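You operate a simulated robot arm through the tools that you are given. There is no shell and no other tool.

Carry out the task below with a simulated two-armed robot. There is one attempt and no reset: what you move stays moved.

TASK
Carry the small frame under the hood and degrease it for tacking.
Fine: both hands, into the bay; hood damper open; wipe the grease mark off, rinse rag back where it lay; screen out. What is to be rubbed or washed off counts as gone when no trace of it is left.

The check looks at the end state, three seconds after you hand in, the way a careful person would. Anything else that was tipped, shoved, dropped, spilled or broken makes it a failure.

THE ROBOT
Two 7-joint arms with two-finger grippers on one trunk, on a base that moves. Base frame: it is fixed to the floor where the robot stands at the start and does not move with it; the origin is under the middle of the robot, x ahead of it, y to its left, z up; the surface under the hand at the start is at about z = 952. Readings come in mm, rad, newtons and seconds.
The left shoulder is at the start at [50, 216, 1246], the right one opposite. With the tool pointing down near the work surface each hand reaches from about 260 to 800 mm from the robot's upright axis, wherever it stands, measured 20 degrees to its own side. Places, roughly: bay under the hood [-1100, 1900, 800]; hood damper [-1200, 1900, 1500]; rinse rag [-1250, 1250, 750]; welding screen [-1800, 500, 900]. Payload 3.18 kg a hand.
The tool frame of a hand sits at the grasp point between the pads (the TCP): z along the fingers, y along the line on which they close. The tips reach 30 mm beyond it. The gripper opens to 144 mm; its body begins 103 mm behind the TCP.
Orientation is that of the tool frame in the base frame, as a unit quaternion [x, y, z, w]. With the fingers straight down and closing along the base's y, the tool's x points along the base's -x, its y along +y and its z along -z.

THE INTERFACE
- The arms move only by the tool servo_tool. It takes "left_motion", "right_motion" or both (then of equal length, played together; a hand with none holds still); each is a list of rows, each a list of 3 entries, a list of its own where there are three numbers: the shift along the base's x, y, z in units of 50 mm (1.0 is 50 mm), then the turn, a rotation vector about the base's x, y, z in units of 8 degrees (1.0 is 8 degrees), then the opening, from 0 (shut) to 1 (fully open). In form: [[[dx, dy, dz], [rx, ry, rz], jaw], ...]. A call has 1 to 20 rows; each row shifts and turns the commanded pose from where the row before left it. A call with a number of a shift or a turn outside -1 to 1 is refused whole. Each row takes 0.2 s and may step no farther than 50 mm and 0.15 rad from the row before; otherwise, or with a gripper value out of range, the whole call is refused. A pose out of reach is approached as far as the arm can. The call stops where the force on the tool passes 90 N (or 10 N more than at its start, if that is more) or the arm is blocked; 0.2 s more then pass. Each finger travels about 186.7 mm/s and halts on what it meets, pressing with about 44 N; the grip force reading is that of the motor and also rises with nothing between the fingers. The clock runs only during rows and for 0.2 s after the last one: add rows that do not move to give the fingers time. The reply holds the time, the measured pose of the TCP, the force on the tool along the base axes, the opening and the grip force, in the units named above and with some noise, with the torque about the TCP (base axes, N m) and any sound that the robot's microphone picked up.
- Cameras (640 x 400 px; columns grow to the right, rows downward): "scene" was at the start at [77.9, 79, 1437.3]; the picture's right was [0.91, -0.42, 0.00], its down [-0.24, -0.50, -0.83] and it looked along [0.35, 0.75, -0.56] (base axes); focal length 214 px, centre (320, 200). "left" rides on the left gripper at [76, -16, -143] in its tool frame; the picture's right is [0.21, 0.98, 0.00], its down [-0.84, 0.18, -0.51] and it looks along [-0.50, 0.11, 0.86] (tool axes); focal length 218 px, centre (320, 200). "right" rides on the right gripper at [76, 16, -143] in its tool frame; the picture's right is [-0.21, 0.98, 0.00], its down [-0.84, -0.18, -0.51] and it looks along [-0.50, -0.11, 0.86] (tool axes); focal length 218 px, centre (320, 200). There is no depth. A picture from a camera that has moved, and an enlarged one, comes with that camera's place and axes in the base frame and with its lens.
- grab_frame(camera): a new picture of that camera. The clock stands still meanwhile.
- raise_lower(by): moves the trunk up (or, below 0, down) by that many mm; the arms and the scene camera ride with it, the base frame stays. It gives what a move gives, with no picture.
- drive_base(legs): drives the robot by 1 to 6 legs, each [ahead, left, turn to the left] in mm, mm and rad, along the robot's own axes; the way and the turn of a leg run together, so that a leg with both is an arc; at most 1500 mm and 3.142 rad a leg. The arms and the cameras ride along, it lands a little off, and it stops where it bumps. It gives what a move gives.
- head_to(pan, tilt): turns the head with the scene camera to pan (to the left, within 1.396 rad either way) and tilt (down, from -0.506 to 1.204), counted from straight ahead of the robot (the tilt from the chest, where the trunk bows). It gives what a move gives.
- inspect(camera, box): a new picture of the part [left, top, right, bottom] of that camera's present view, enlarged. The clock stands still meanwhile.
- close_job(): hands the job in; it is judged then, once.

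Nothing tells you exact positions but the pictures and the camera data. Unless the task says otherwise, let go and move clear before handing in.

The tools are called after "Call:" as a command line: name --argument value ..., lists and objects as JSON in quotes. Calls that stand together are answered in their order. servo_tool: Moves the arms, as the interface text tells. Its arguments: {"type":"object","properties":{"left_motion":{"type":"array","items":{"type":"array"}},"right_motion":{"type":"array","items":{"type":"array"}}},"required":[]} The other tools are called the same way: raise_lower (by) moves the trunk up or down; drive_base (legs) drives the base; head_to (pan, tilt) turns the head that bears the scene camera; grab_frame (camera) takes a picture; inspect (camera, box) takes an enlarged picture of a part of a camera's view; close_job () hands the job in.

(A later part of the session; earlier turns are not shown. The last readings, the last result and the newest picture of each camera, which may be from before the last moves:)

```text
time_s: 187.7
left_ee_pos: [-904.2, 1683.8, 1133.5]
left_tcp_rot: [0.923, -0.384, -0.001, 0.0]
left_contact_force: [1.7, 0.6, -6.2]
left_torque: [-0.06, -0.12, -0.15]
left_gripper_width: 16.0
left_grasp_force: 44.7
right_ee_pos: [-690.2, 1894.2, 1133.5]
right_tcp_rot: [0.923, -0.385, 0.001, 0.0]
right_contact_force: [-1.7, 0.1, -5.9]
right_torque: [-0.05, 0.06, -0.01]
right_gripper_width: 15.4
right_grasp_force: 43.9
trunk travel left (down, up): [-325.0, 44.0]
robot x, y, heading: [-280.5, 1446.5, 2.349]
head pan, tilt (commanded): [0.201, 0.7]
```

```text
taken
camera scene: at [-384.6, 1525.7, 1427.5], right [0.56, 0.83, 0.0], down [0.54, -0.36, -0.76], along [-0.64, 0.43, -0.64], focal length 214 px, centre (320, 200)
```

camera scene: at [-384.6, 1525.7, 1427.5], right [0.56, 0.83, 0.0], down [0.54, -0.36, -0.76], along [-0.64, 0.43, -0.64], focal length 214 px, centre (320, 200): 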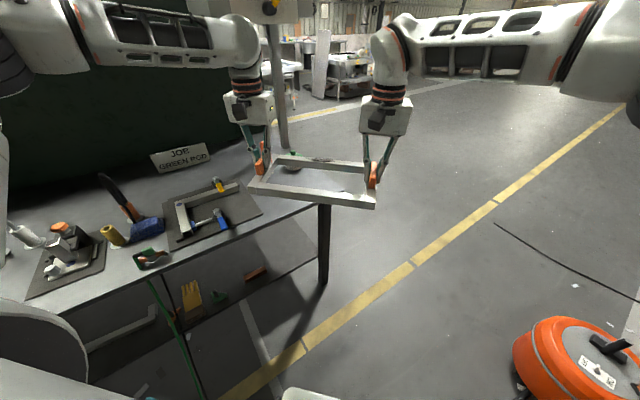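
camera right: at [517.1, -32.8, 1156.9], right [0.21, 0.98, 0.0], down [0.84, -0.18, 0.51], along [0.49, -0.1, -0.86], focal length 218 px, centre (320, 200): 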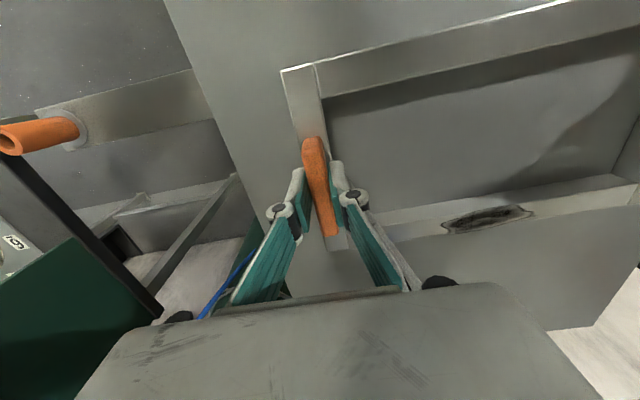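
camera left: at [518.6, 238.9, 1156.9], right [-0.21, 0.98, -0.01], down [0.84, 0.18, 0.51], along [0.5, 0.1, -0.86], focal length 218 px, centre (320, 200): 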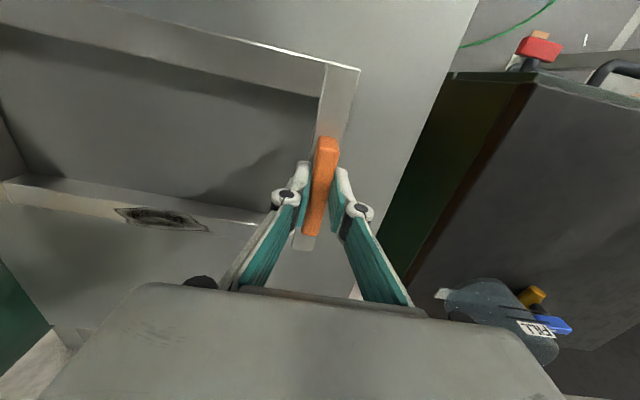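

All good. I'll complete the turn to face the table squarely.

Call:
drive_base --legs '[[0, 0, 0.79]]'

Call:
grab_frame --camera "scene"

```text
time_s: 190.2
left_ee_pos: [-885.8, 1171.2, 1133.0]
left_tcp_rot: [1.0, 0.001, -0.001, 0.001]
left_contact_force: [0.9, 1.2, -5.7]
left_torque: [0.03, -0.08, -0.11]
left_gripper_width: 15.7
left_grasp_force: 43.7
right_ee_pos: [-886.0, 1471.7, 1133.3]
right_tcp_rot: [1.0, 0.001, 0.0, -0.001]
right_contact_force: [-1.1, -0.8, -6.8]
right_torque: [-0.05, 0.04, -0.02]
right_gripper_width: 15.7
right_grasp_force: 44.4
trunk travel left (down, up): [-325.0, 44.0]
robot x, y, heading: [-284.1, 1448.3, -3.141]
head pan, tilt (commanded): [0.201, 0.7]
```

```text
taken
camera scene: at [-409.1, 1431.6, 1427.5], right [-0.2, 0.98, 0.0], down [0.63, 0.13, -0.76], along [-0.75, -0.15, -0.64], focal length 214 px, centre (320, 200)
```

scene: 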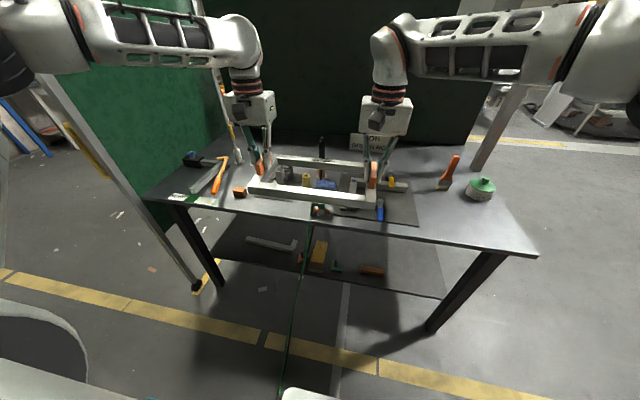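

The frame is in front of the table, but needs to go 529 mm to the right (+y) for the bay. I'll lower it somewhat so the wrists stay below the damper plate, then creep forward and sideways.

Call:
servo_tool --left_motion '[[[0, 0, -0.08], [0, 0, 0], 0], [[0, 0, -0.14], [0, 0, 0], 0], [[0, 0, -0.14], [0, 0, 0], 0], [[0, 0, -0.14], [0, 0, 0], 0], [[0, 0, -0.14], [0, 0, 0], 0], [[0, 0, -0.14], [0, 0, 0], 0], [[0, 0, -0.14], [0, 0, 0], 0], [[0, 0, -0.14], [0, 0, 0], 0], [[0, 0, -0.14], [0, 0, 0], 0], [[0, 0, -0.14], [0, 0, 0], 0], [[0, 0, -0.08], [0, 0, 0], 0]]' --right_motion '[[[0, 0, -0.08], [0, 0, 0], 0], [[0, 0, -0.14], [0, 0, 0], 0], [[0, 0, -0.14], [0, 0, 0], 0], [[0, 0, -0.14], [0, 0, 0], 0], [[0, 0, -0.14], [0, 0, 0], 0], [[0, 0, -0.14], [0, 0, 0], 0], [[0, 0, -0.14], [0, 0, 0], 0], [[0, 0, -0.14], [0, 0, 0], 0], [[0, 0, -0.14], [0, 0, 0], 0], [[0, 0, -0.14], [0, 0, 0], 0], [[0, 0, -0.08], [0, 0, 0], 0]]'

Call:
drive_base --legs '[[90, 0, 0]]'

Call:
drive_base --legs '[[0, -300, 0]]'

Call:
grab_frame --camera "scene"

```text
time_s: 192.6
left_ee_pos: [-885.7, 1173.1, 1061.8]
left_tcp_rot: [1.0, 0.002, 0.0, 0.001]
left_contact_force: [-0.3, -1.2, -6.9]
left_torque: [-0.12, -0.05, 0.04]
left_gripper_width: 15.7
left_grasp_force: 44.0
right_ee_pos: [-886.0, 1472.5, 1061.8]
right_tcp_rot: [1.0, 0.001, 0.002, 0.0]
right_contact_force: [0.7, 0.6, -5.7]
right_torque: [-0.01, -0.06, 0.07]
right_gripper_width: 15.7
right_grasp_force: 44.1
trunk travel left (down, up): [-325.0, 44.0]
robot x, y, heading: [-284.7, 1448.7, -3.139]
head pan, tilt (commanded): [0.201, 0.7]
```

```text
time_s: 193.7
left_ee_pos: [-976.4, 1172.5, 1061.9]
left_tcp_rot: [1.0, 0.002, 0.0, 0.001]
left_contact_force: [-0.1, -0.7, -6.0]
left_torque: [-0.03, -0.04, -0.04]
left_gripper_width: 15.6
left_grasp_force: 44.1
right_ee_pos: [-975.9, 1472.4, 1062.0]
right_tcp_rot: [1.0, 0.002, 0.001, -0.001]
right_contact_force: [0.1, -0.2, -6.1]
right_torque: [0.02, -0.17, 0.06]
right_gripper_width: 15.6
right_grasp_force: 44.1
trunk travel left (down, up): [-325.0, 44.0]
robot x, y, heading: [-374.6, 1454.2, -3.135]
head pan, tilt (commanded): [0.201, 0.7]
```

```text
time_s: 196.9
left_ee_pos: [-976.3, 1474.8, 1062.6]
left_tcp_rot: [1.0, 0.003, -0.001, 0.001]
left_contact_force: [-0.1, 1.1, -5.6]
left_torque: [0.03, 0.01, -0.03]
left_gripper_width: 15.7
left_grasp_force: 44.3
right_ee_pos: [-976.6, 1773.4, 1063.0]
right_tcp_rot: [1.0, 0.002, 0.001, -0.001]
right_contact_force: [0.1, -0.3, -5.3]
right_torque: [-0.04, -0.11, 0.04]
right_gripper_width: 16.0
right_grasp_force: 44.9
trunk travel left (down, up): [-325.0, 44.0]
robot x, y, heading: [-372.0, 1752.4, -3.137]
head pan, tilt (commanded): [0.201, 0.7]
```

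```text
taken
camera scene: at [-499.8, 1733.5, 1427.5], right [-0.2, 0.98, 0.0], down [0.63, 0.13, -0.76], along [-0.75, -0.15, -0.64], focal length 214 px, centre (320, 200)
```

scene: 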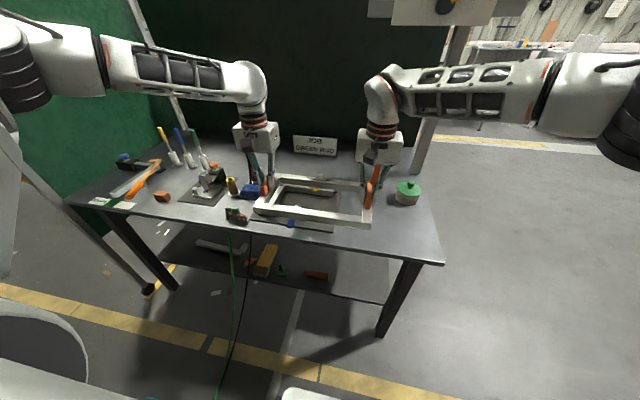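

Going well. Another 226 mm sideways puts the frame in line with the bay.

Call:
drive_base --legs '[[0, -226, 0]]'

Call:
head_to --pan 0.1 --tilt 0.65

Call:
grab_frame --camera "scene"

Call:
grab_frame --camera "right"

Call:
grab_frame --camera "left"

```text
time_s: 199.5
left_ee_pos: [-976.5, 1697.6, 1061.5]
left_tcp_rot: [1.0, 0.002, 0.0, 0.001]
left_contact_force: [0.1, 0.8, -6.4]
left_torque: [0.0, -0.03, -0.05]
left_gripper_width: 15.6
left_grasp_force: 43.4
right_ee_pos: [-978.5, 1997.8, 1062.5]
right_tcp_rot: [1.0, 0.002, 0.002, 0.0]
right_contact_force: [0.0, 0.2, -5.5]
right_torque: [-0.03, -0.03, 0.01]
right_gripper_width: 15.7
right_grasp_force: 43.8
trunk travel left (down, up): [-325.0, 44.0]
robot x, y, heading: [-372.6, 1974.9, -3.14]
head pan, tilt (commanded): [0.201, 0.7]
```

```text
time_s: 200.2
left_ee_pos: [-975.4, 1697.1, 1060.7]
left_tcp_rot: [1.0, 0.003, -0.001, 0.001]
left_contact_force: [0.2, 0.4, -5.4]
left_torque: [-0.01, 0.05, -0.04]
left_gripper_width: 15.7
left_grasp_force: 44.3
right_ee_pos: [-977.4, 1997.0, 1062.9]
right_tcp_rot: [1.0, 0.003, 0.002, -0.001]
right_contact_force: [0.1, -0.2, -6.3]
right_torque: [0.0, -0.14, 0.04]
right_gripper_width: 15.4
right_grasp_force: 43.9
trunk travel left (down, up): [-325.0, 44.0]
robot x, y, heading: [-376.4, 1978.2, -3.139]
head pan, tilt (commanded): [0.099, 0.649]
```

```text
taken
camera scene: at [-503.8, 1966.3, 1431.8], right [-0.1, 0.99, 0.0], down [0.6, 0.06, -0.8], along [-0.79, -0.08, -0.61], focal length 214 px, centre (320, 200)
```

scene: 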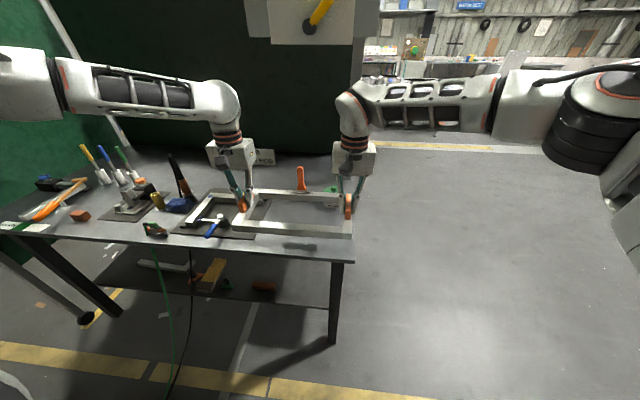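

```text
taken
camera right: at [-901.8, 1980.5, 1204.1], right [-0.2, -0.98, 0.0], down [-0.84, 0.18, 0.51], along [-0.49, 0.11, -0.86], focal length 218 px, centre (320, 200)
```

right: 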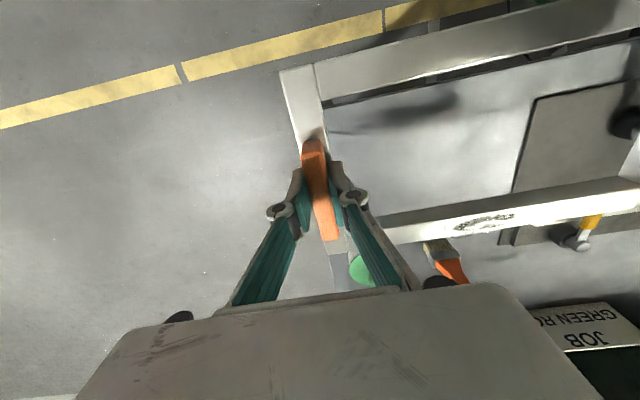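

```text
taken
camera left: at [-899.0, 1716.0, 1203.9], right [0.21, -0.98, 0.0], down [-0.84, -0.18, 0.51], along [-0.5, -0.11, -0.86], focal length 218 px, centre (320, 200)
```

left: 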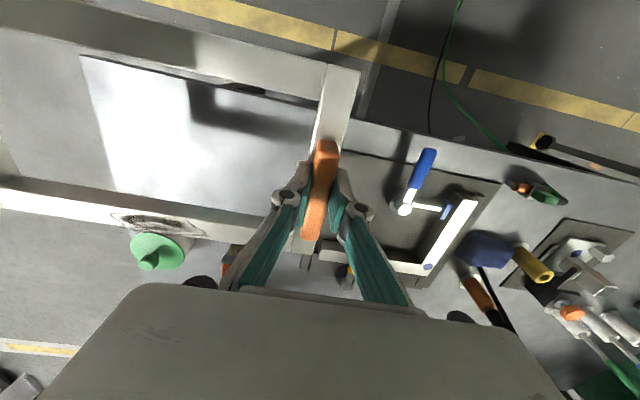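

The frame is aligned with the free table end (y 1665–2035). I'll lower it to z≈1000 first, then drive forward the last 74 mm.

Call:
servo_tool --left_motion '[[[0, 0, -0.08], [0, 0, 0], 0], [[0, 0, -0.14], [0, 0, 0], 0], [[0, 0, -0.14], [0, 0, 0], 0], [[0, 0, -0.14], [0, 0, 0], 0], [[0, 0, -0.14], [0, 0, 0], 0], [[0, 0, -0.14], [0, 0, 0], 0], [[0, 0, -0.14], [0, 0, 0], 0], [[0, 0, -0.14], [0, 0, 0], 0], [[0, 0, -0.14], [0, 0, 0], 0], [[0, 0, -0.08], [0, 0, 0], 0]]' --right_motion '[[[0, 0, -0.08], [0, 0, 0], 0], [[0, 0, -0.14], [0, 0, 0], 0], [[0, 0, -0.14], [0, 0, 0], 0], [[0, 0, -0.14], [0, 0, 0], 0], [[0, 0, -0.14], [0, 0, 0], 0], [[0, 0, -0.14], [0, 0, 0], 0], [[0, 0, -0.14], [0, 0, 0], 0], [[0, 0, -0.14], [0, 0, 0], 0], [[0, 0, -0.14], [0, 0, 0], 0], [[0, 0, -0.08], [0, 0, 0], 0]]'

Call:
drive_base --legs '[[74, 0, 0]]'

Call:
grab_frame --camera "scene"

Call:
grab_frame --camera "left"

Call:
grab_frame --camera "right"

```text
time_s: 202.4
left_ee_pos: [-976.3, 1698.6, 998.3]
left_tcp_rot: [1.0, 0.003, 0.001, 0.001]
left_contact_force: [0.0, -1.9, -6.3]
left_torque: [0.02, 0.08, -0.02]
left_gripper_width: 15.7
left_grasp_force: 44.1
right_ee_pos: [-978.5, 1998.0, 997.5]
right_tcp_rot: [1.0, 0.002, 0.002, 0.0]
right_contact_force: [0.0, -0.1, -6.3]
right_torque: [0.0, -0.17, 0.03]
right_gripper_width: 15.8
right_grasp_force: 44.2
trunk travel left (down, up): [-325.0, 44.0]
robot x, y, heading: [-375.5, 1975.4, -3.141]
head pan, tilt (commanded): [0.099, 0.649]
```

```text
time_s: 203.4
left_ee_pos: [-1051.5, 1699.0, 997.3]
left_tcp_rot: [1.0, 0.003, 0.0, 0.001]
left_contact_force: [-1.0, -0.6, -7.1]
left_torque: [-0.04, -0.03, -0.02]
left_gripper_width: 15.8
left_grasp_force: 43.7
right_ee_pos: [-1052.7, 1997.7, 998.8]
right_tcp_rot: [1.0, 0.001, 0.003, 0.0]
right_contact_force: [-1.3, 0.6, -6.5]
right_torque: [-0.01, -0.13, 0.03]
right_gripper_width: 15.7
right_grasp_force: 43.4
trunk travel left (down, up): [-325.0, 44.0]
robot x, y, heading: [-449.4, 1977.8, -3.144]
head pan, tilt (commanded): [0.099, 0.649]
```

```text
taken
camera scene: at [-578.8, 1966.0, 1431.7], right [-0.1, 0.99, 0.0], down [0.6, 0.06, -0.8], along [-0.79, -0.08, -0.61], focal length 214 px, centre (320, 200)
```

scene: 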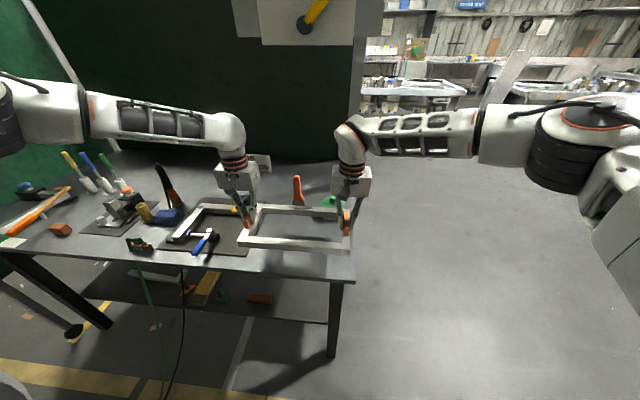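

```text
taken
camera left: at [-973.8, 1715.9, 1139.4], right [0.21, -0.98, 0.0], down [-0.84, -0.18, 0.51], along [-0.5, -0.11, -0.86], focal length 218 px, centre (320, 200)
```

left: 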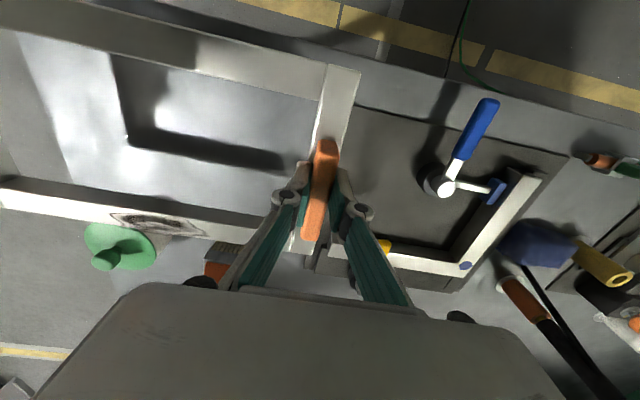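

```text
taken
camera right: at [-976.6, 1980.4, 1139.8], right [-0.2, -0.98, 0.0], down [-0.85, 0.18, 0.5], along [-0.49, 0.11, -0.86], focal length 218 px, centre (320, 200)
```

right: 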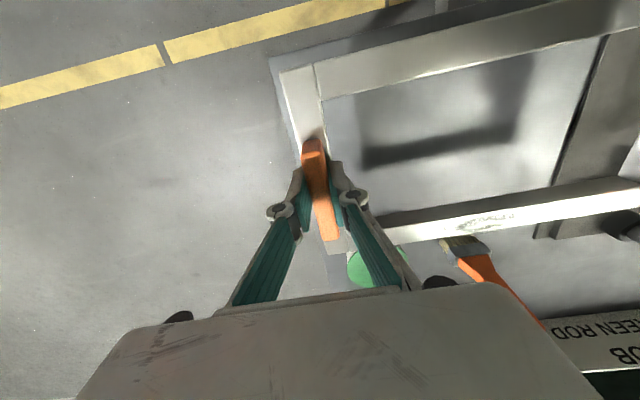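

The frame hovers right over the free bay with margins to the mat, pot and table edges. I'll lower most of the way now.

Call:
servo_tool --left_motion '[[[0, 0, -0.08], [0, 0, 0], 0], [[0, 0, -0.14], [0, 0, 0], 0], [[0, 0, -0.14], [0, 0, 0], 0], [[0, 0, -0.14], [0, 0, 0], 0], [[0, 0, -0.14], [0, 0, 0], 0], [[0, 0, -0.14], [0, 0, 0], 0], [[0, 0, -0.14], [0, 0, 0], 0], [[0, 0, -0.14], [0, 0, 0], 0], [[0, 0, -0.14], [0, 0, 0], 0], [[0, 0, -0.14], [0, 0, 0], 0], [[0, 0, -0.08], [0, 0, 0], 0]]' --right_motion '[[[0, 0, -0.08], [0, 0, 0], 0], [[0, 0, -0.14], [0, 0, 0], 0], [[0, 0, -0.14], [0, 0, 0], 0], [[0, 0, -0.14], [0, 0, 0], 0], [[0, 0, -0.14], [0, 0, 0], 0], [[0, 0, -0.14], [0, 0, 0], 0], [[0, 0, -0.14], [0, 0, 0], 0], [[0, 0, -0.14], [0, 0, 0], 0], [[0, 0, -0.14], [0, 0, 0], 0], [[0, 0, -0.14], [0, 0, 0], 0], [[0, 0, -0.08], [0, 0, 0], 0]]'

Call:
grab_frame --camera "right"

Call:
grab_frame --camera "left"

```text
time_s: 205.8
left_ee_pos: [-1032.8, 1690.2, 938.2]
left_tcp_rot: [1.0, 0.005, -0.002, -0.006]
left_contact_force: [-10.0, 47.9, -13.9]
left_torque: [-0.54, -0.06, 1.07]
left_gripper_width: 17.1
left_grasp_force: 44.2
left hand out of reach, approached as far as the arm can: row 4, 6, 7, 9, 10
right_ee_pos: [-1048.6, 1990.0, 929.6]
right_tcp_rot: [1.0, 0.006, 0.004, 0.006]
right_contact_force: [9.8, -47.3, 2.6]
right_torque: [-1.45, -0.08, 1.1]
right_gripper_width: 16.4
right_grasp_force: 44.5
trunk travel left (down, up): [-325.0, 44.0]
robot x, y, heading: [-448.9, 1976.4, -3.135]
head pan, tilt (commanded): [0.099, 0.649]
```

```text
taken
camera right: at [-972.9, 1974.7, 1071.7], right [-0.2, -0.98, 0.01], down [-0.85, 0.17, 0.5], along [-0.49, 0.09, -0.87], focal length 218 px, centre (320, 200)
```

right: 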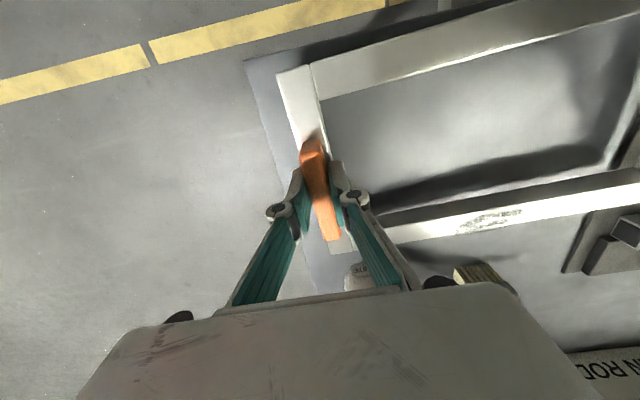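

```text
taken
camera left: at [-955.4, 1705.8, 1080.2], right [0.22, -0.98, -0.01], down [-0.84, -0.19, 0.51], along [-0.5, -0.1, -0.86], focal length 218 px, centre (320, 200)
```

left: 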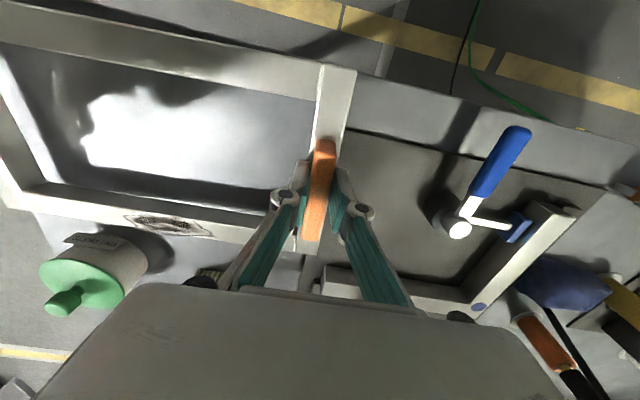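

The left arm ran into its limit while lowering, so the hands are now pulling apart a little and the frame is slightly skewed, about 25 mm above the table. I'll bring the right hand to match the left to relieve that before going further.

Call:
servo_tool --left_motion '[[[0, 0, 0], [0, 0, 0], 0], [[0, 0, 0], [0, 0, 0], 0], [[0, 0, 0], [0, 0, 0], 0], [[0, 0, 0], [0, 0, 0], 0]]' --right_motion '[[[0.07, -0.05, 0.05], [0, 0, 0], 0], [[0.07, -0.05, 0.05], [0, 0, 0], 0], [[0.07, -0.05, 0.04], [0, 0, 0], 0], [[0, 0, 0], [0, 0, 0], 0]]'

```text
time_s: 206.8
left_ee_pos: [-1033.2, 1687.7, 938.4]
left_tcp_rot: [1.0, 0.005, -0.003, -0.004]
left_contact_force: [-4.7, 34.1, -6.6]
left_torque: [0.68, 0.62, 0.7]
left_gripper_width: 15.9
left_grasp_force: 43.9
right_ee_pos: [-1039.0, 1988.1, 934.6]
right_tcp_rot: [1.0, 0.002, 0.002, 0.001]
right_contact_force: [5.2, -33.3, -4.9]
right_torque: [-0.76, -0.73, 0.72]
right_gripper_width: 15.8
right_grasp_force: 43.7
trunk travel left (down, up): [-325.0, 44.0]
robot x, y, heading: [-447.3, 1976.8, -3.138]
head pan, tilt (commanded): [0.099, 0.649]
```

Call:
servo_tool --left_motion '[[[0, 0, 0], [0, 0, 0], 0], [[0, 0, 0], [0, 0, 0], 0], [[0, 0, 0], [0, 0, 0], 0], [[0, 0, 0], [0, 0, 0], 0]]' --right_motion '[[[0.05, -0.06, 0.03], [0, 0, 0], 0], [[0.05, -0.06, 0.03], [0, 0, 0], 0], [[0, 0, 0], [0, 0, 0], 0], [[0, 0, 0], [0, 0, 0], 0]]'

```text
time_s: 207.8
left_ee_pos: [-1032.9, 1685.5, 937.2]
left_tcp_rot: [1.0, 0.004, 0.0, 0.0]
left_contact_force: [-1.6, 19.5, -5.3]
left_torque: [0.62, 0.7, 0.13]
left_gripper_width: 15.8
left_grasp_force: 43.7
right_ee_pos: [-1036.2, 1983.7, 936.8]
right_tcp_rot: [1.0, 0.002, 0.002, -0.002]
right_contact_force: [1.9, -20.1, -6.5]
right_torque: [-0.45, -0.78, 0.26]
right_gripper_width: 15.6
right_grasp_force: 44.4
trunk travel left (down, up): [-325.0, 44.0]
robot x, y, heading: [-447.4, 1979.2, -3.138]
head pan, tilt (commanded): [0.099, 0.649]
```

Much better balanced. One more small relief, then I'll lower using the trunk, which keeps the arm posture.

Call:
servo_tool --left_motion '[[[0, 0, 0], [0, 0, 0], 0], [[0, 0, 0], [0, 0, 0], 0], [[0, 0, 0], [0, 0, 0], 0]]' --right_motion '[[[0.03, -0.08, 0], [0, 0, 0], 0], [[0, 0, 0], [0, 0, 0], 0], [[0, 0, 0], [0, 0, 0], 0]]'

Call:
raise_lower --by -12

```text
time_s: 208.6
left_ee_pos: [-1031.9, 1682.1, 936.5]
left_tcp_rot: [1.0, 0.003, 0.0, 0.003]
left_contact_force: [-1.0, -1.4, -5.2]
left_torque: [-0.04, 0.23, 0.01]
left_gripper_width: 15.7
left_grasp_force: 44.6
right_ee_pos: [-1035.7, 1981.8, 937.0]
right_tcp_rot: [1.0, 0.001, 0.001, -0.002]
right_contact_force: [1.3, 0.2, -5.9]
right_torque: [0.04, -0.31, 0.23]
right_gripper_width: 15.8
right_grasp_force: 44.3
trunk travel left (down, up): [-325.0, 44.0]
robot x, y, heading: [-453.0, 1975.3, -3.14]
head pan, tilt (commanded): [0.099, 0.649]
```

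```text
time_s: 209.2
left_ee_pos: [-1034.0, 1682.8, 923.7]
left_tcp_rot: [1.0, 0.003, 0.0, 0.003]
left_contact_force: [0.7, -15.2, -4.9]
left_torque: [-0.32, 0.07, -0.21]
left_gripper_width: 15.7
left_grasp_force: 44.2
right_ee_pos: [-1036.8, 1982.2, 924.6]
right_tcp_rot: [1.0, 0.001, 0.001, -0.003]
right_contact_force: [-0.5, 15.8, -7.1]
right_torque: [0.49, -0.09, 0.05]
right_gripper_width: 15.4
right_grasp_force: 44.2
trunk travel left (down, up): [-313.0, 56.0]
robot x, y, heading: [-448.5, 1978.6, -3.139]
head pan, tilt (commanded): [0.099, 0.649]
```

Now the frame hovers ~14 mm up but sits a bit close to the mat and the front edge. I'll shift the base forward 15 mm and right 17 mm before setting it down.

Call:
drive_base --legs '[[16, -18, 0]]'

Call:
grab_frame --camera "left"

Call:
grab_frame --camera "right"

```text
time_s: 210.0
left_ee_pos: [-1048.7, 1699.8, 922.2]
left_tcp_rot: [1.0, 0.003, 0.001, 0.004]
left_contact_force: [-0.9, -26.9, -6.6]
left_torque: [-0.76, 0.06, 0.0]
left_gripper_width: 15.8
left_grasp_force: 44.1
right_ee_pos: [-1051.4, 1998.9, 923.4]
right_tcp_rot: [1.0, 0.001, 0.003, -0.003]
right_contact_force: [0.0, 28.1, -5.0]
right_torque: [0.59, -0.19, 0.19]
right_gripper_width: 15.6
right_grasp_force: 44.4
trunk travel left (down, up): [-313.0, 56.0]
robot x, y, heading: [-464.5, 1997.5, -3.136]
head pan, tilt (commanded): [0.099, 0.649]
```

```text
taken
camera left: at [-972.6, 1719.6, 1065.7], right [0.21, -0.98, 0.01], down [-0.84, -0.18, 0.51], along [-0.49, -0.12, -0.86], focal length 218 px, centre (320, 200)
```

left: 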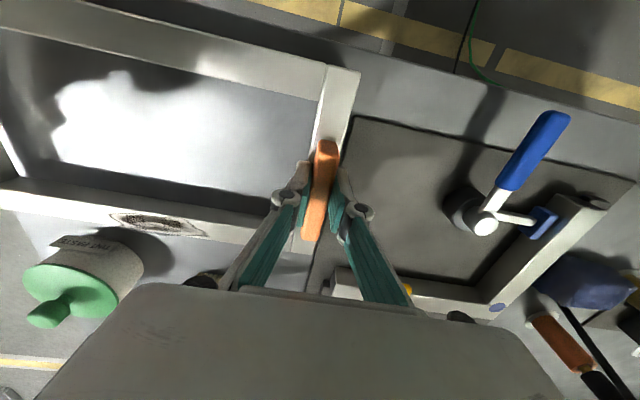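

```text
taken
camera right: at [-975.6, 1982.2, 1066.1], right [-0.21, -0.98, -0.01], down [-0.85, 0.18, 0.5], along [-0.49, 0.11, -0.86], focal length 218 px, centre (320, 200)
```

right: 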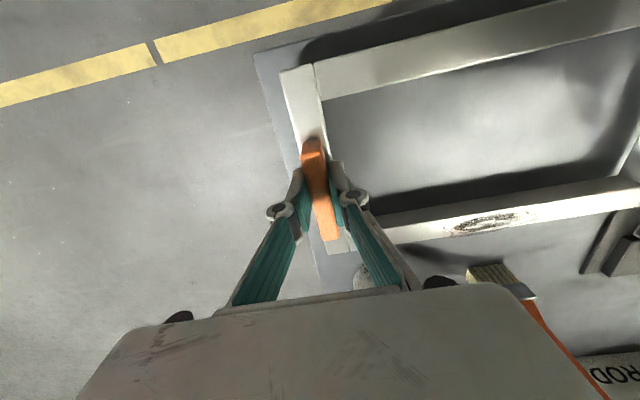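

Gap to the mat is only ~9 mm versus ~24 mm on the right, so I'll nudge 6 mm right, then lower the trunk until the frame touches down.

Call:
drive_base --legs '[[4, -6, 0]]'

Call:
raise_lower --by -8

```text
time_s: 210.8
left_ee_pos: [-1052.0, 1705.0, 923.7]
left_tcp_rot: [1.0, 0.003, 0.001, 0.004]
left_contact_force: [-0.1, 0.1, -5.4]
left_torque: [0.05, -0.05, -0.19]
left_gripper_width: 15.9
left_grasp_force: 44.6
right_ee_pos: [-1055.3, 2003.9, 924.7]
right_tcp_rot: [1.0, 0.002, 0.002, -0.003]
right_contact_force: [-0.5, -1.4, -6.3]
right_torque: [-0.03, -0.05, 0.08]
right_gripper_width: 15.7
right_grasp_force: 44.5
trunk travel left (down, up): [-313.0, 56.0]
robot x, y, heading: [-467.8, 2003.5, -3.139]
head pan, tilt (commanded): [0.099, 0.649]
```

```text
time_s: 211.4
left_ee_pos: [-1051.6, 1706.0, 914.9]
left_tcp_rot: [1.0, 0.003, 0.001, 0.003]
left_contact_force: [0.3, 1.0, -5.5]
left_torque: [0.02, -0.02, -0.17]
left_gripper_width: 15.8
left_grasp_force: 44.3
right_ee_pos: [-1054.8, 2005.8, 916.9]
right_tcp_rot: [1.0, 0.002, 0.003, -0.003]
right_contact_force: [-0.7, -1.9, -5.9]
right_torque: [-0.03, -0.08, 0.09]
right_gripper_width: 15.8
right_grasp_force: 44.0
trunk travel left (down, up): [-305.0, 64.0]
robot x, y, heading: [-469.7, 2001.5, -3.135]
head pan, tilt (commanded): [0.099, 0.649]
```

Still carrying the full weight. I'll lower a few millimetres at a time until it touches.

Call:
raise_lower --by -4

Call:
raise_lower --by -3

```text
time_s: 211.9
left_ee_pos: [-1053.5, 1705.9, 913.0]
left_tcp_rot: [1.0, 0.003, 0.001, 0.004]
left_contact_force: [0.2, 1.0, -5.8]
left_torque: [0.08, -0.03, -0.13]
left_gripper_width: 15.5
left_grasp_force: 44.4
right_ee_pos: [-1054.5, 2005.2, 912.3]
right_tcp_rot: [1.0, 0.002, 0.002, -0.003]
right_contact_force: [-0.6, -0.9, -5.3]
right_torque: [0.03, -0.01, 0.07]
right_gripper_width: 15.7
right_grasp_force: 44.1
trunk travel left (down, up): [-301.0, 68.0]
robot x, y, heading: [-467.9, 2001.3, -3.138]
head pan, tilt (commanded): [0.099, 0.649]
```

```text
time_s: 212.4
left_ee_pos: [-1051.9, 1705.8, 908.5]
left_tcp_rot: [1.0, 0.003, -0.001, 0.004]
left_contact_force: [0.6, -0.5, -0.8]
left_torque: [0.1, -0.11, -0.21]
left_gripper_width: 15.7
left_grasp_force: 44.1
right_ee_pos: [-1054.9, 2005.3, 909.4]
right_tcp_rot: [1.0, 0.001, 0.002, -0.002]
right_contact_force: [-0.5, -1.8, -7.0]
right_torque: [0.04, 0.41, 0.0]
right_gripper_width: 15.7
right_grasp_force: 44.4
trunk travel left (down, up): [-298.0, 71.0]
robot x, y, heading: [-470.2, 2000.9, -3.141]
head pan, tilt (commanded): [0.099, 0.649]
```

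The left side has touched down; a bit more for the right.

Call:
raise_lower --by -2

Call:
raise_lower --by -1.5

```text
time_s: 212.9
left_ee_pos: [-1052.5, 1705.5, 907.7]
left_tcp_rot: [1.0, 0.002, -0.001, 0.003]
left_contact_force: [1.9, -2.5, 11.0]
left_torque: [-0.09, 0.52, -0.23]
left_gripper_width: 15.8
left_grasp_force: 44.0
right_ee_pos: [-1054.5, 2004.8, 908.3]
right_tcp_rot: [1.0, 0.002, 0.0, -0.002]
right_contact_force: [-2.8, -1.1, -4.2]
right_torque: [-0.08, 1.2, -0.02]
right_gripper_width: 15.8
right_grasp_force: 44.2
trunk travel left (down, up): [-296.0, 73.0]
robot x, y, heading: [-469.4, 1998.3, -3.136]
head pan, tilt (commanded): [0.099, 0.649]
```

```text
time_s: 213.4
left_ee_pos: [-1051.3, 1704.6, 909.1]
left_tcp_rot: [1.0, 0.004, -0.002, 0.004]
left_contact_force: [1.4, -5.3, 24.0]
left_torque: [-0.15, 0.28, -0.25]
left_gripper_width: 15.6
left_grasp_force: 43.9
right_ee_pos: [-1054.1, 2005.8, 908.4]
right_tcp_rot: [1.0, 0.002, -0.001, -0.002]
right_contact_force: [-6.5, -0.2, 3.2]
right_torque: [-0.02, 1.01, 0.04]
right_gripper_width: 15.7
right_grasp_force: 43.6
trunk travel left (down, up): [-295.0, 75.0]
robot x, y, heading: [-468.6, 2004.0, -3.129]
head pan, tilt (commanded): [0.099, 0.649]
```

The frame rests on the table. I'll relieve the downward press on the left and then open both hands gently.

Call:
servo_tool --left_motion '[[[0, 0, 0.06], [0, 0, 0], 0], [[0, 0, 0], [0, 0, 0], 0], [[0, 0, 0], [0, 0, 0], 0.15], [[0, 0, 0], [0, 0, 0], 0.25], [[0, 0, 0], [0, 0, 0], 0.35], [[0, 0, 0], [0, 0, 0], 0.35]]' --right_motion '[[[0, 0, 0.02], [0, 0, 0], 0], [[0, 0, 0], [0, 0, 0], 0], [[0, 0, 0], [0, 0, 0], 0.15], [[0, 0, 0], [0, 0, 0], 0.25], [[0, 0, 0], [0, 0, 0], 0.35], [[0, 0, 0], [0, 0, 0], 0.35]]'

Call:
grab_frame --camera "left"

Call:
grab_frame --camera "right"

```text
time_s: 214.8
left_ee_pos: [-1051.9, 1705.8, 908.5]
left_tcp_rot: [1.0, 0.002, 0.0, 0.003]
left_contact_force: [-0.7, 0.3, -0.3]
left_torque: [0.0, 0.01, 0.01]
left_gripper_width: 50.2
left_grasp_force: 0.1
right_ee_pos: [-1054.9, 2004.4, 906.6]
right_tcp_rot: [1.0, 0.003, 0.002, -0.002]
right_contact_force: [0.9, 0.3, -0.2]
right_torque: [0.02, 0.03, 0.03]
right_gripper_width: 50.4
right_grasp_force: 0.0
trunk travel left (down, up): [-295.0, 75.0]
robot x, y, heading: [-468.5, 2005.3, -3.129]
head pan, tilt (commanded): [0.099, 0.649]
```

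```text
taken
camera left: at [-975.2, 1724.7, 1050.6], right [0.21, -0.98, 0.01], down [-0.84, -0.18, 0.51], along [-0.5, -0.12, -0.86], focal length 218 px, centre (320, 200)
```

left: 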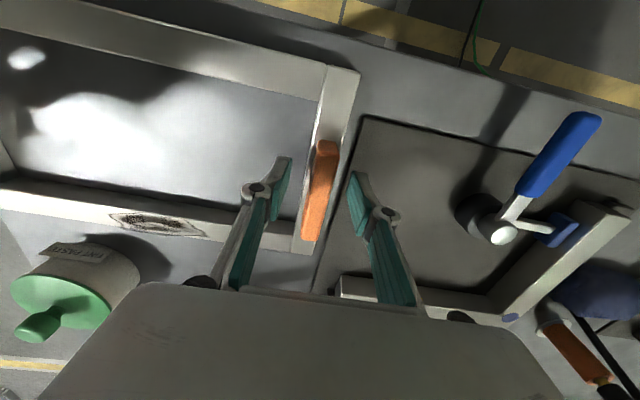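

```text
taken
camera right: at [-977.8, 1987.5, 1049.0], right [-0.21, -0.98, -0.01], down [-0.84, 0.17, 0.51], along [-0.49, 0.11, -0.86], focal length 218 px, centre (320, 200)
```

right: 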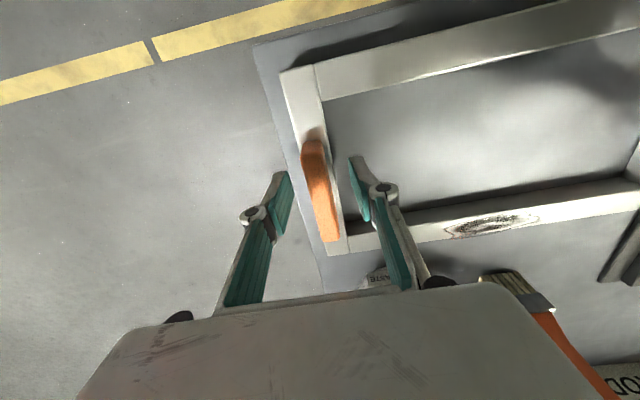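

The frame sits flat in the bay with clear gaps. I'll raise both hands straight up.

Call:
servo_tool --left_motion '[[[0, 0, 0.3], [0, 0, 0], 0.35], [[0, 0, 0.4], [0, 0, 0], 0.35], [[0, 0, 0.4], [0, 0, 0], 0.35], [[0, 0, 0.4], [0, 0, 0], 0.35]]' --right_motion '[[[0, 0, 0.3], [0, 0, 0], 0.35], [[0, 0, 0.4], [0, 0, 0], 0.35], [[0, 0, 0.4], [0, 0, 0], 0.35], [[0, 0, 0.4], [0, 0, 0], 0.35]]'

Call:
drive_base --legs '[[-130, 0, 0]]'

Call:
grab_frame --camera "scene"

Call:
inspect --camera "scene" --box '[180, 160, 420, 300]'

```text
time_s: 215.8
left_ee_pos: [-1051.2, 1706.3, 984.4]
left_tcp_rot: [1.0, 0.004, 0.0, 0.003]
left_contact_force: [-0.3, -1.3, -0.4]
left_torque: [-0.03, 0.04, 0.01]
left_gripper_width: 50.5
left_grasp_force: 0.0
right_ee_pos: [-1053.4, 2006.0, 983.7]
right_tcp_rot: [1.0, 0.002, 0.001, -0.002]
right_contact_force: [-0.4, 0.7, 0.4]
right_torque: [0.02, 0.02, -0.01]
right_gripper_width: 50.5
right_grasp_force: 0.1
trunk travel left (down, up): [-295.0, 75.0]
robot x, y, heading: [-465.3, 2004.9, -3.136]
head pan, tilt (commanded): [0.099, 0.649]
```

```text
time_s: 217.1
left_ee_pos: [-921.3, 1706.7, 985.0]
left_tcp_rot: [1.0, 0.003, 0.0, 0.003]
left_contact_force: [0.1, 0.0, 0.3]
left_torque: [-0.01, 0.04, -0.01]
left_gripper_width: 50.3
left_grasp_force: 0.1
right_ee_pos: [-923.3, 2006.8, 982.9]
right_tcp_rot: [1.0, 0.002, 0.001, -0.002]
right_contact_force: [1.1, -0.8, 0.4]
right_torque: [0.04, 0.07, -0.03]
right_gripper_width: 50.4
right_grasp_force: 0.2
trunk travel left (down, up): [-295.0, 75.0]
robot x, y, heading: [-340.8, 2001.2, -3.133]
head pan, tilt (commanded): [0.099, 0.649]
```

```text
taken
camera scene: at [-469.9, 1990.3, 1401.0], right [-0.1, 0.99, 0.0], down [0.6, 0.06, -0.8], along [-0.79, -0.08, -0.6], focal length 214 px, centre (320, 200)
```

scene: 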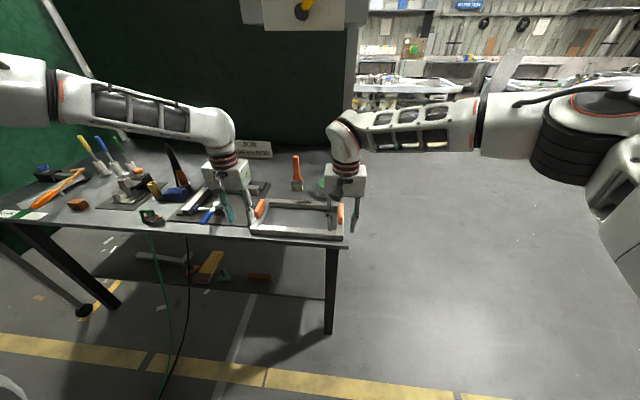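

```text
2.67 times, centred on (300, 230) of scene
camera zoom: at [-469.9, 1990.3, 1401.0], right [-0.1, 0.99, 0.0], down [0.6, 0.06, -0.8], along [-0.79, -0.08, -0.6], focal length 572 px, centre (373, 120)
```

zoom: 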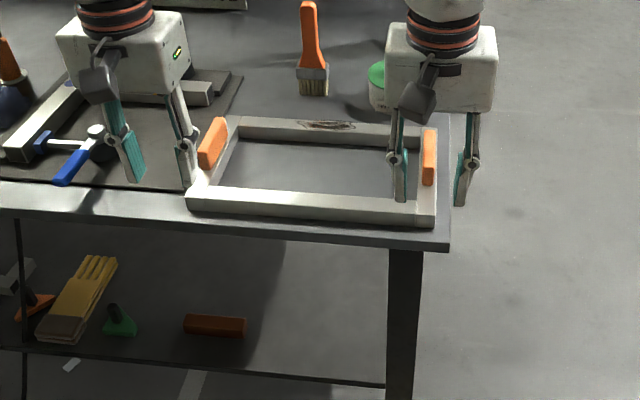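

The frame is in the bay, flat, with the grease mark on its far rail. Next I'll raise both hands, move to the rag with the right hand (whose posture is good), and restore the trunk height.

Call:
servo_tool --left_motion '[[[0, 0, 0.5], [0, 0, 0], 0.35], [[0, 0, 0.5], [0, 0, 0], 0.35], [[0, 0, 0.5], [0, 0, 0], 0.35], [[0, 0, 0.5], [0, 0, 0], 0.35], [[0, 0, 0.5], [0, 0, 0], 0.35], [[0, 0, 0.5], [0, 0, 0], 0.35]]' --right_motion '[[[0, 0, 0.5], [0, 0, 0], 0.6], [[0, 0, 0.5], [0, 0, 0], 0.6], [[0, 0, 0.5], [0, 0, 0], 0.6], [[0, 0, 0.5], [0, 0, 0], 0.6], [[0, 0, 0.5], [0, 0, 0], 0.6], [[0, 0, 0.5], [0, 0, 0], 0.6]]'

Call:
raise_lower --by 30

Call:
drive_base --legs '[[20, 730, 0]]'

Call:
head_to --pan -0.1 --tilt 0.7

Call:
grab_frame --camera "scene"

Call:
grab_frame --camera "right"

```text
time_s: 218.5
left_ee_pos: [-921.1, 1706.6, 1134.8]
left_tcp_rot: [1.0, 0.003, 0.0, 0.004]
left_contact_force: [-0.5, -1.4, 0.1]
left_torque: [-0.01, 0.03, -0.03]
left_gripper_width: 50.5
left_grasp_force: 0.1
right_ee_pos: [-924.2, 2005.9, 1134.0]
right_tcp_rot: [1.0, 0.001, 0.0, -0.003]
right_contact_force: [0.3, 0.0, -0.5]
right_torque: [-0.02, 0.04, 0.01]
right_gripper_width: 86.6
right_grasp_force: 0.2
trunk travel left (down, up): [-295.0, 75.0]
robot x, y, heading: [-341.7, 2000.7, -3.135]
head pan, tilt (commanded): [0.099, 0.649]
```

```text
time_s: 219.3
left_ee_pos: [-922.8, 1707.0, 1163.3]
left_tcp_rot: [1.0, 0.003, 0.001, 0.005]
left_contact_force: [-0.6, 0.6, 0.1]
left_torque: [-0.02, 0.01, 0.0]
left_gripper_width: 50.6
left_grasp_force: 0.0
right_ee_pos: [-925.7, 2006.6, 1162.0]
right_tcp_rot: [1.0, 0.001, 0.003, -0.002]
right_contact_force: [0.0, -0.1, 0.3]
right_torque: [0.01, -0.05, -0.01]
right_gripper_width: 86.5
right_grasp_force: 0.0
trunk travel left (down, up): [-324.0, 45.0]
robot x, y, heading: [-338.1, 2000.3, -3.138]
head pan, tilt (commanded): [0.099, 0.649]
```

```text
time_s: 226.1
left_ee_pos: [-939.8, 975.9, 1162.6]
left_tcp_rot: [1.0, 0.002, 0.0, 0.004]
left_contact_force: [-0.9, 0.9, 0.2]
left_torque: [0.0, -0.04, 0.02]
left_gripper_width: 50.2
left_grasp_force: 0.1
right_ee_pos: [-942.1, 1276.7, 1162.9]
right_tcp_rot: [1.0, 0.0, 0.002, -0.002]
right_contact_force: [0.3, 0.0, -0.1]
right_torque: [0.0, -0.01, 0.01]
right_gripper_width: 86.6
right_grasp_force: 0.0
trunk travel left (down, up): [-324.0, 45.0]
robot x, y, heading: [-359.9, 1269.6, -3.138]
head pan, tilt (commanded): [0.099, 0.649]
```

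```text
time_s: 226.8
left_ee_pos: [-941.0, 975.8, 1163.4]
left_tcp_rot: [1.0, 0.002, 0.0, 0.004]
left_contact_force: [0.7, -0.2, -0.2]
left_torque: [0.0, -0.04, -0.01]
left_gripper_width: 50.4
left_grasp_force: 0.1
right_ee_pos: [-941.1, 1277.8, 1162.3]
right_tcp_rot: [1.0, -0.001, 0.002, -0.002]
right_contact_force: [-0.2, -0.4, -0.1]
right_torque: [0.0, 0.01, -0.04]
right_gripper_width: 86.8
right_grasp_force: 0.1
trunk travel left (down, up): [-324.0, 45.0]
robot x, y, heading: [-357.6, 1269.8, -3.136]
head pan, tilt (commanded): [-0.099, 0.7]
```

```text
taken
camera scene: at [-482.3, 1276.7, 1427.1], right [0.1, 1.0, 0.0], down [0.64, -0.06, -0.77], along [-0.76, 0.07, -0.64], focal length 214 px, centre (320, 200)
```

scene: 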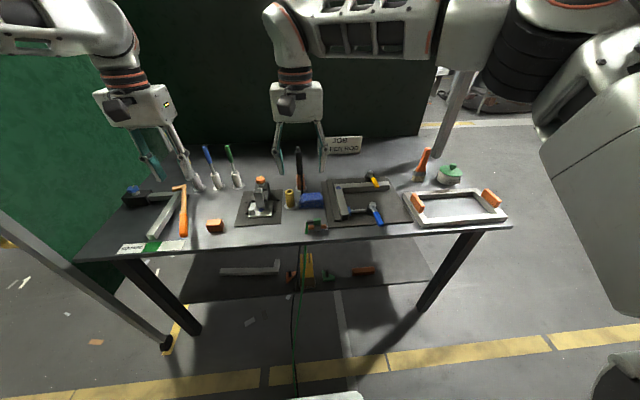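

```text
taken
camera right: at [-865.4, 1258.9, 1304.4], right [-0.21, -0.98, -0.01], down [-0.84, 0.18, 0.51], along [-0.49, 0.11, -0.86], focal length 218 px, centre (320, 200)
```

right: 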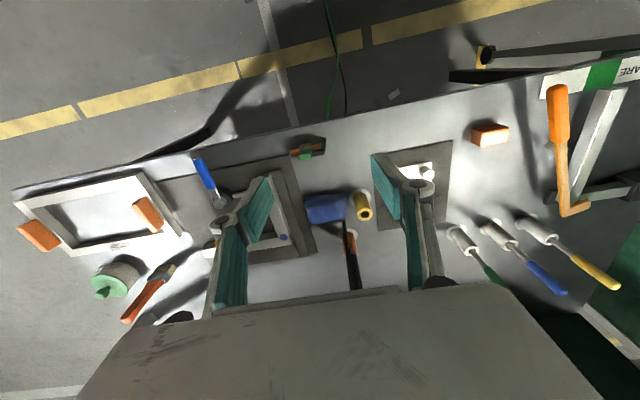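

I can see the rag just behind the right hand's fingers. Let me zoom in on it for exact placement before touching it.

Call:
inspect --camera "right" --box '[250, 140, 430, 280]'

Call:
inspect --camera "scene" --box '[230, 140, 390, 250]'

```text
2.86 times, centred on (340, 210) of right
camera zoom: at [-865.4, 1258.9, 1304.4], right [-0.21, -0.98, -0.01], down [-0.84, 0.18, 0.51], along [-0.49, 0.11, -0.86], focal length 624 px, centre (263, 171)
```

zoom: 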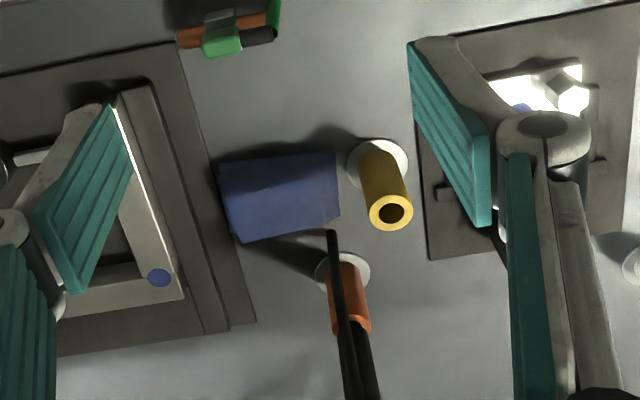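

```text
3.64 times, centred on (310, 195) of scene
camera zoom: at [-482.3, 1276.7, 1427.1], right [0.1, 1.0, 0.0], down [0.64, -0.06, -0.77], along [-0.76, 0.07, -0.64], focal length 780 px, centre (356, 218)
```

zoom: 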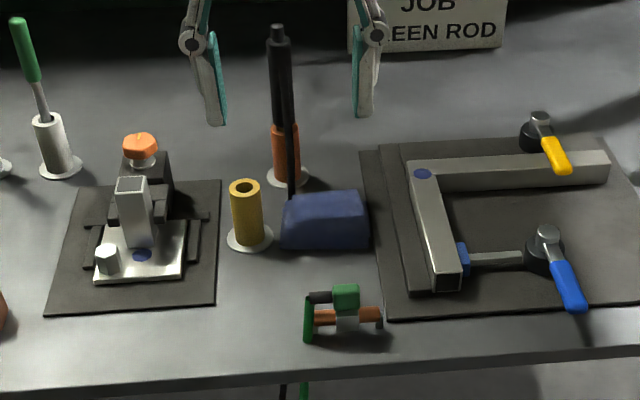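

The rag's centre is about (-1144, 1303), ~75 mm deep in x and ~97 mm long in y, about 37 mm tall. The thin rod of the holder stands just behind its −y end. I'll drive closer and rotate the right gripper 90° so it closes along x.

Call:
drive_base --legs '[[145, 0, 0]]'

Call:
servo_tool --right_motion '[[[0, 0.1, 0], [0, 0, 0.94], 0.72], [[0, 0.1, 0], [0, 0, 0.94], 0.72], [[0, 0.1, 0], [0, 0, 0.94], 0.72], [[0, 0.1, 0], [0, 0, 0.94], 0.72], [[0, 0.1, 0], [0, 0, 0.94], 0.72], [[0, 0.1, 0], [0, 0, 0.94], 0.72], [[0, 0.1, 0], [0, 0, 0.94], 0.72], [[0, 0.1, 0], [0, 0, 0.94], 0.72], [[0, 0, 0], [0, 0, 0.94], 0.72], [[0, 0, 0], [0, 0, 0.94], 0.72], [[0, 0, 0], [0, 0, 0.94], 0.72], [[0, 0, 0], [0, 0, 0.91], 0.72]]'

Call:
grab_frame --camera "right"

Call:
grab_frame --camera "scene"

```text
time_s: 228.2
left_ee_pos: [-1086.7, 977.3, 1163.3]
left_tcp_rot: [1.0, 0.002, 0.0, 0.002]
left_contact_force: [0.3, 0.1, 0.7]
left_torque: [-0.02, -0.03, -0.03]
left_gripper_width: 50.4
left_grasp_force: 0.0
right_ee_pos: [-1087.7, 1277.2, 1162.6]
right_tcp_rot: [1.0, 0.001, 0.002, -0.002]
right_contact_force: [-0.7, 0.7, -0.5]
right_torque: [0.02, -0.04, -0.02]
right_gripper_width: 86.5
right_grasp_force: 0.0
trunk travel left (down, up): [-324.0, 45.0]
robot x, y, heading: [-500.9, 1271.2, -3.141]
head pan, tilt (commanded): [-0.099, 0.7]
```

```text
time_s: 230.8
left_ee_pos: [-1083.4, 976.6, 1163.3]
left_tcp_rot: [1.0, 0.001, -0.001, 0.004]
left_contact_force: [-0.2, -0.2, -0.5]
left_torque: [0.0, -0.01, 0.0]
left_gripper_width: 50.3
left_grasp_force: 0.1
right_ee_pos: [-1085.6, 1285.6, 1162.1]
right_tcp_rot: [0.991, 0.131, 0.001, -0.002]
right_contact_force: [-0.2, -0.3, 0.5]
right_torque: [0.02, 0.0, 0.0]
right_gripper_width: 103.6
right_grasp_force: 0.1
right hand out of reach, approached as far as the arm can: row 3, 4, 5, 6, 7, 8, 9, 10, 11, 12
trunk travel left (down, up): [-324.0, 45.0]
robot x, y, heading: [-501.7, 1270.0, -3.137]
head pan, tilt (commanded): [-0.099, 0.7]
```

```text
taken
camera right: at [-1007.9, 1289.2, 1304.2], right [0.05, -1.0, -0.01], down [-0.86, -0.05, 0.51], along [-0.51, -0.02, -0.86], focal length 218 px, centre (320, 200)
```

right: 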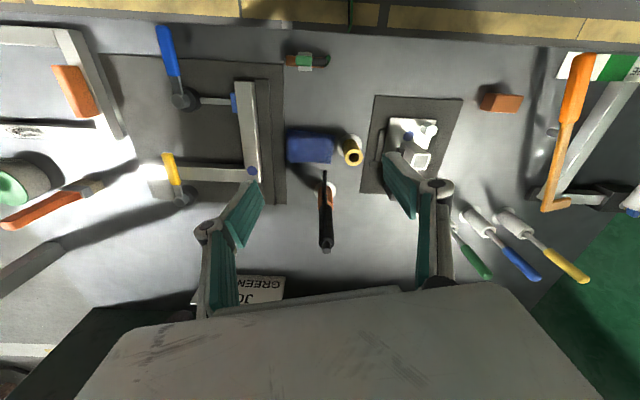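

```text
taken
camera scene: at [-626.8, 1276.5, 1427.1], right [0.1, 1.0, 0.0], down [0.64, -0.06, -0.76], along [-0.76, 0.07, -0.64], focal length 214 px, centre (320, 200)
```

scene: 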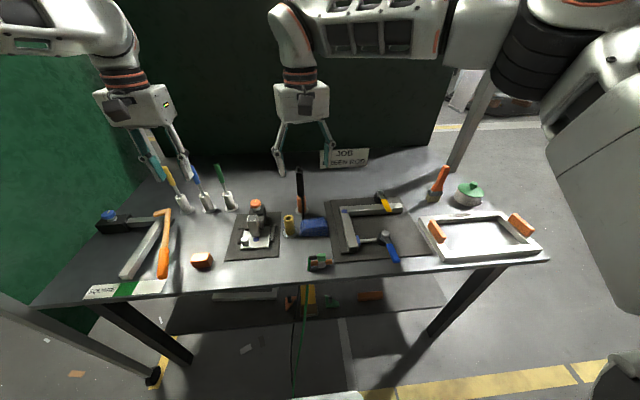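

The wrist can only turn about 15° that way; I'll rotate it the other way instead.

Call:
servo_tool --right_motion '[[[0, 0, 0], [0, 0, -0.94], 0.72], [[0, 0, 0], [0, 0, -0.94], 0.72], [[0, 0, 0], [0, 0, -0.94], 0.72], [[0, 0, 0], [0, 0, -0.94], 0.72], [[0, 0, 0], [0, 0, -0.94], 0.72], [[0, 0, 0], [0, 0, -0.94], 0.72], [[0, 0, 0], [0, 0, -0.94], 0.72], [[0, 0, 0], [0, 0, -0.94], 0.72], [[0, 0, 0], [0, 0, -0.94], 0.72], [[0, 0, 0], [0, 0, -0.94], 0.72], [[0, 0, 0], [0, 0, -0.94], 0.72], [[0, 0, 0], [0, 0, -0.94], 0.72], [[0, 0, 0], [0, 0, -0.94], 0.72], [[0, 0, 0], [0, 0, -0.9], 0.72]]'

Call:
grab_frame --camera "right"

Call:
grab_frame --camera "scene"

```text
time_s: 233.8
left_ee_pos: [-1084.8, 976.5, 1163.4]
left_tcp_rot: [1.0, 0.001, 0.0, 0.003]
left_contact_force: [-0.1, 0.3, -0.1]
left_torque: [-0.02, -0.02, 0.0]
left_gripper_width: 50.3
left_grasp_force: 0.0
right_ee_pos: [-1086.8, 1286.4, 1162.7]
right_tcp_rot: [0.707, -0.707, 0.003, 0.0]
right_contact_force: [-0.1, 0.0, -1.0]
right_torque: [-0.01, 0.0, 0.0]
right_gripper_width: 103.6
right_grasp_force: 0.2
trunk travel left (down, up): [-324.0, 45.0]
robot x, y, heading: [-498.9, 1272.1, -3.141]
head pan, tilt (commanded): [-0.099, 0.7]
```

```text
taken
camera right: at [-1102.9, 1209.8, 1303.9], right [-0.98, 0.21, -0.01], down [0.18, 0.84, 0.51], along [0.11, 0.49, -0.86], focal length 218 px, centre (320, 200)
```

right: 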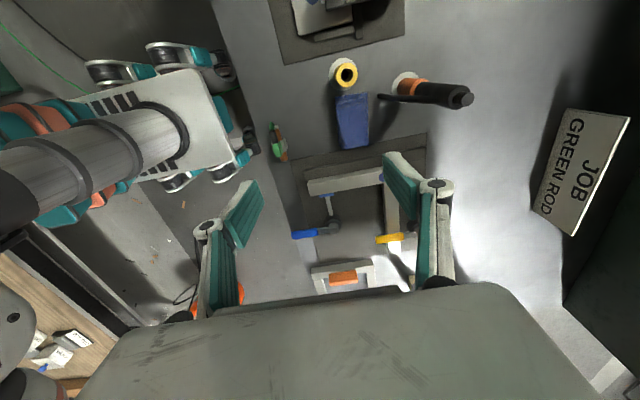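

```text
taken
camera scene: at [-626.8, 1276.6, 1427.1], right [0.1, 1.0, 0.0], down [0.64, -0.06, -0.76], along [-0.76, 0.07, -0.64], focal length 214 px, centre (320, 200)
```

scene: 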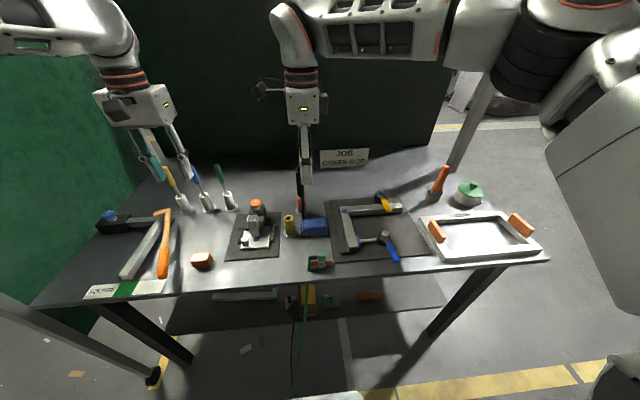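

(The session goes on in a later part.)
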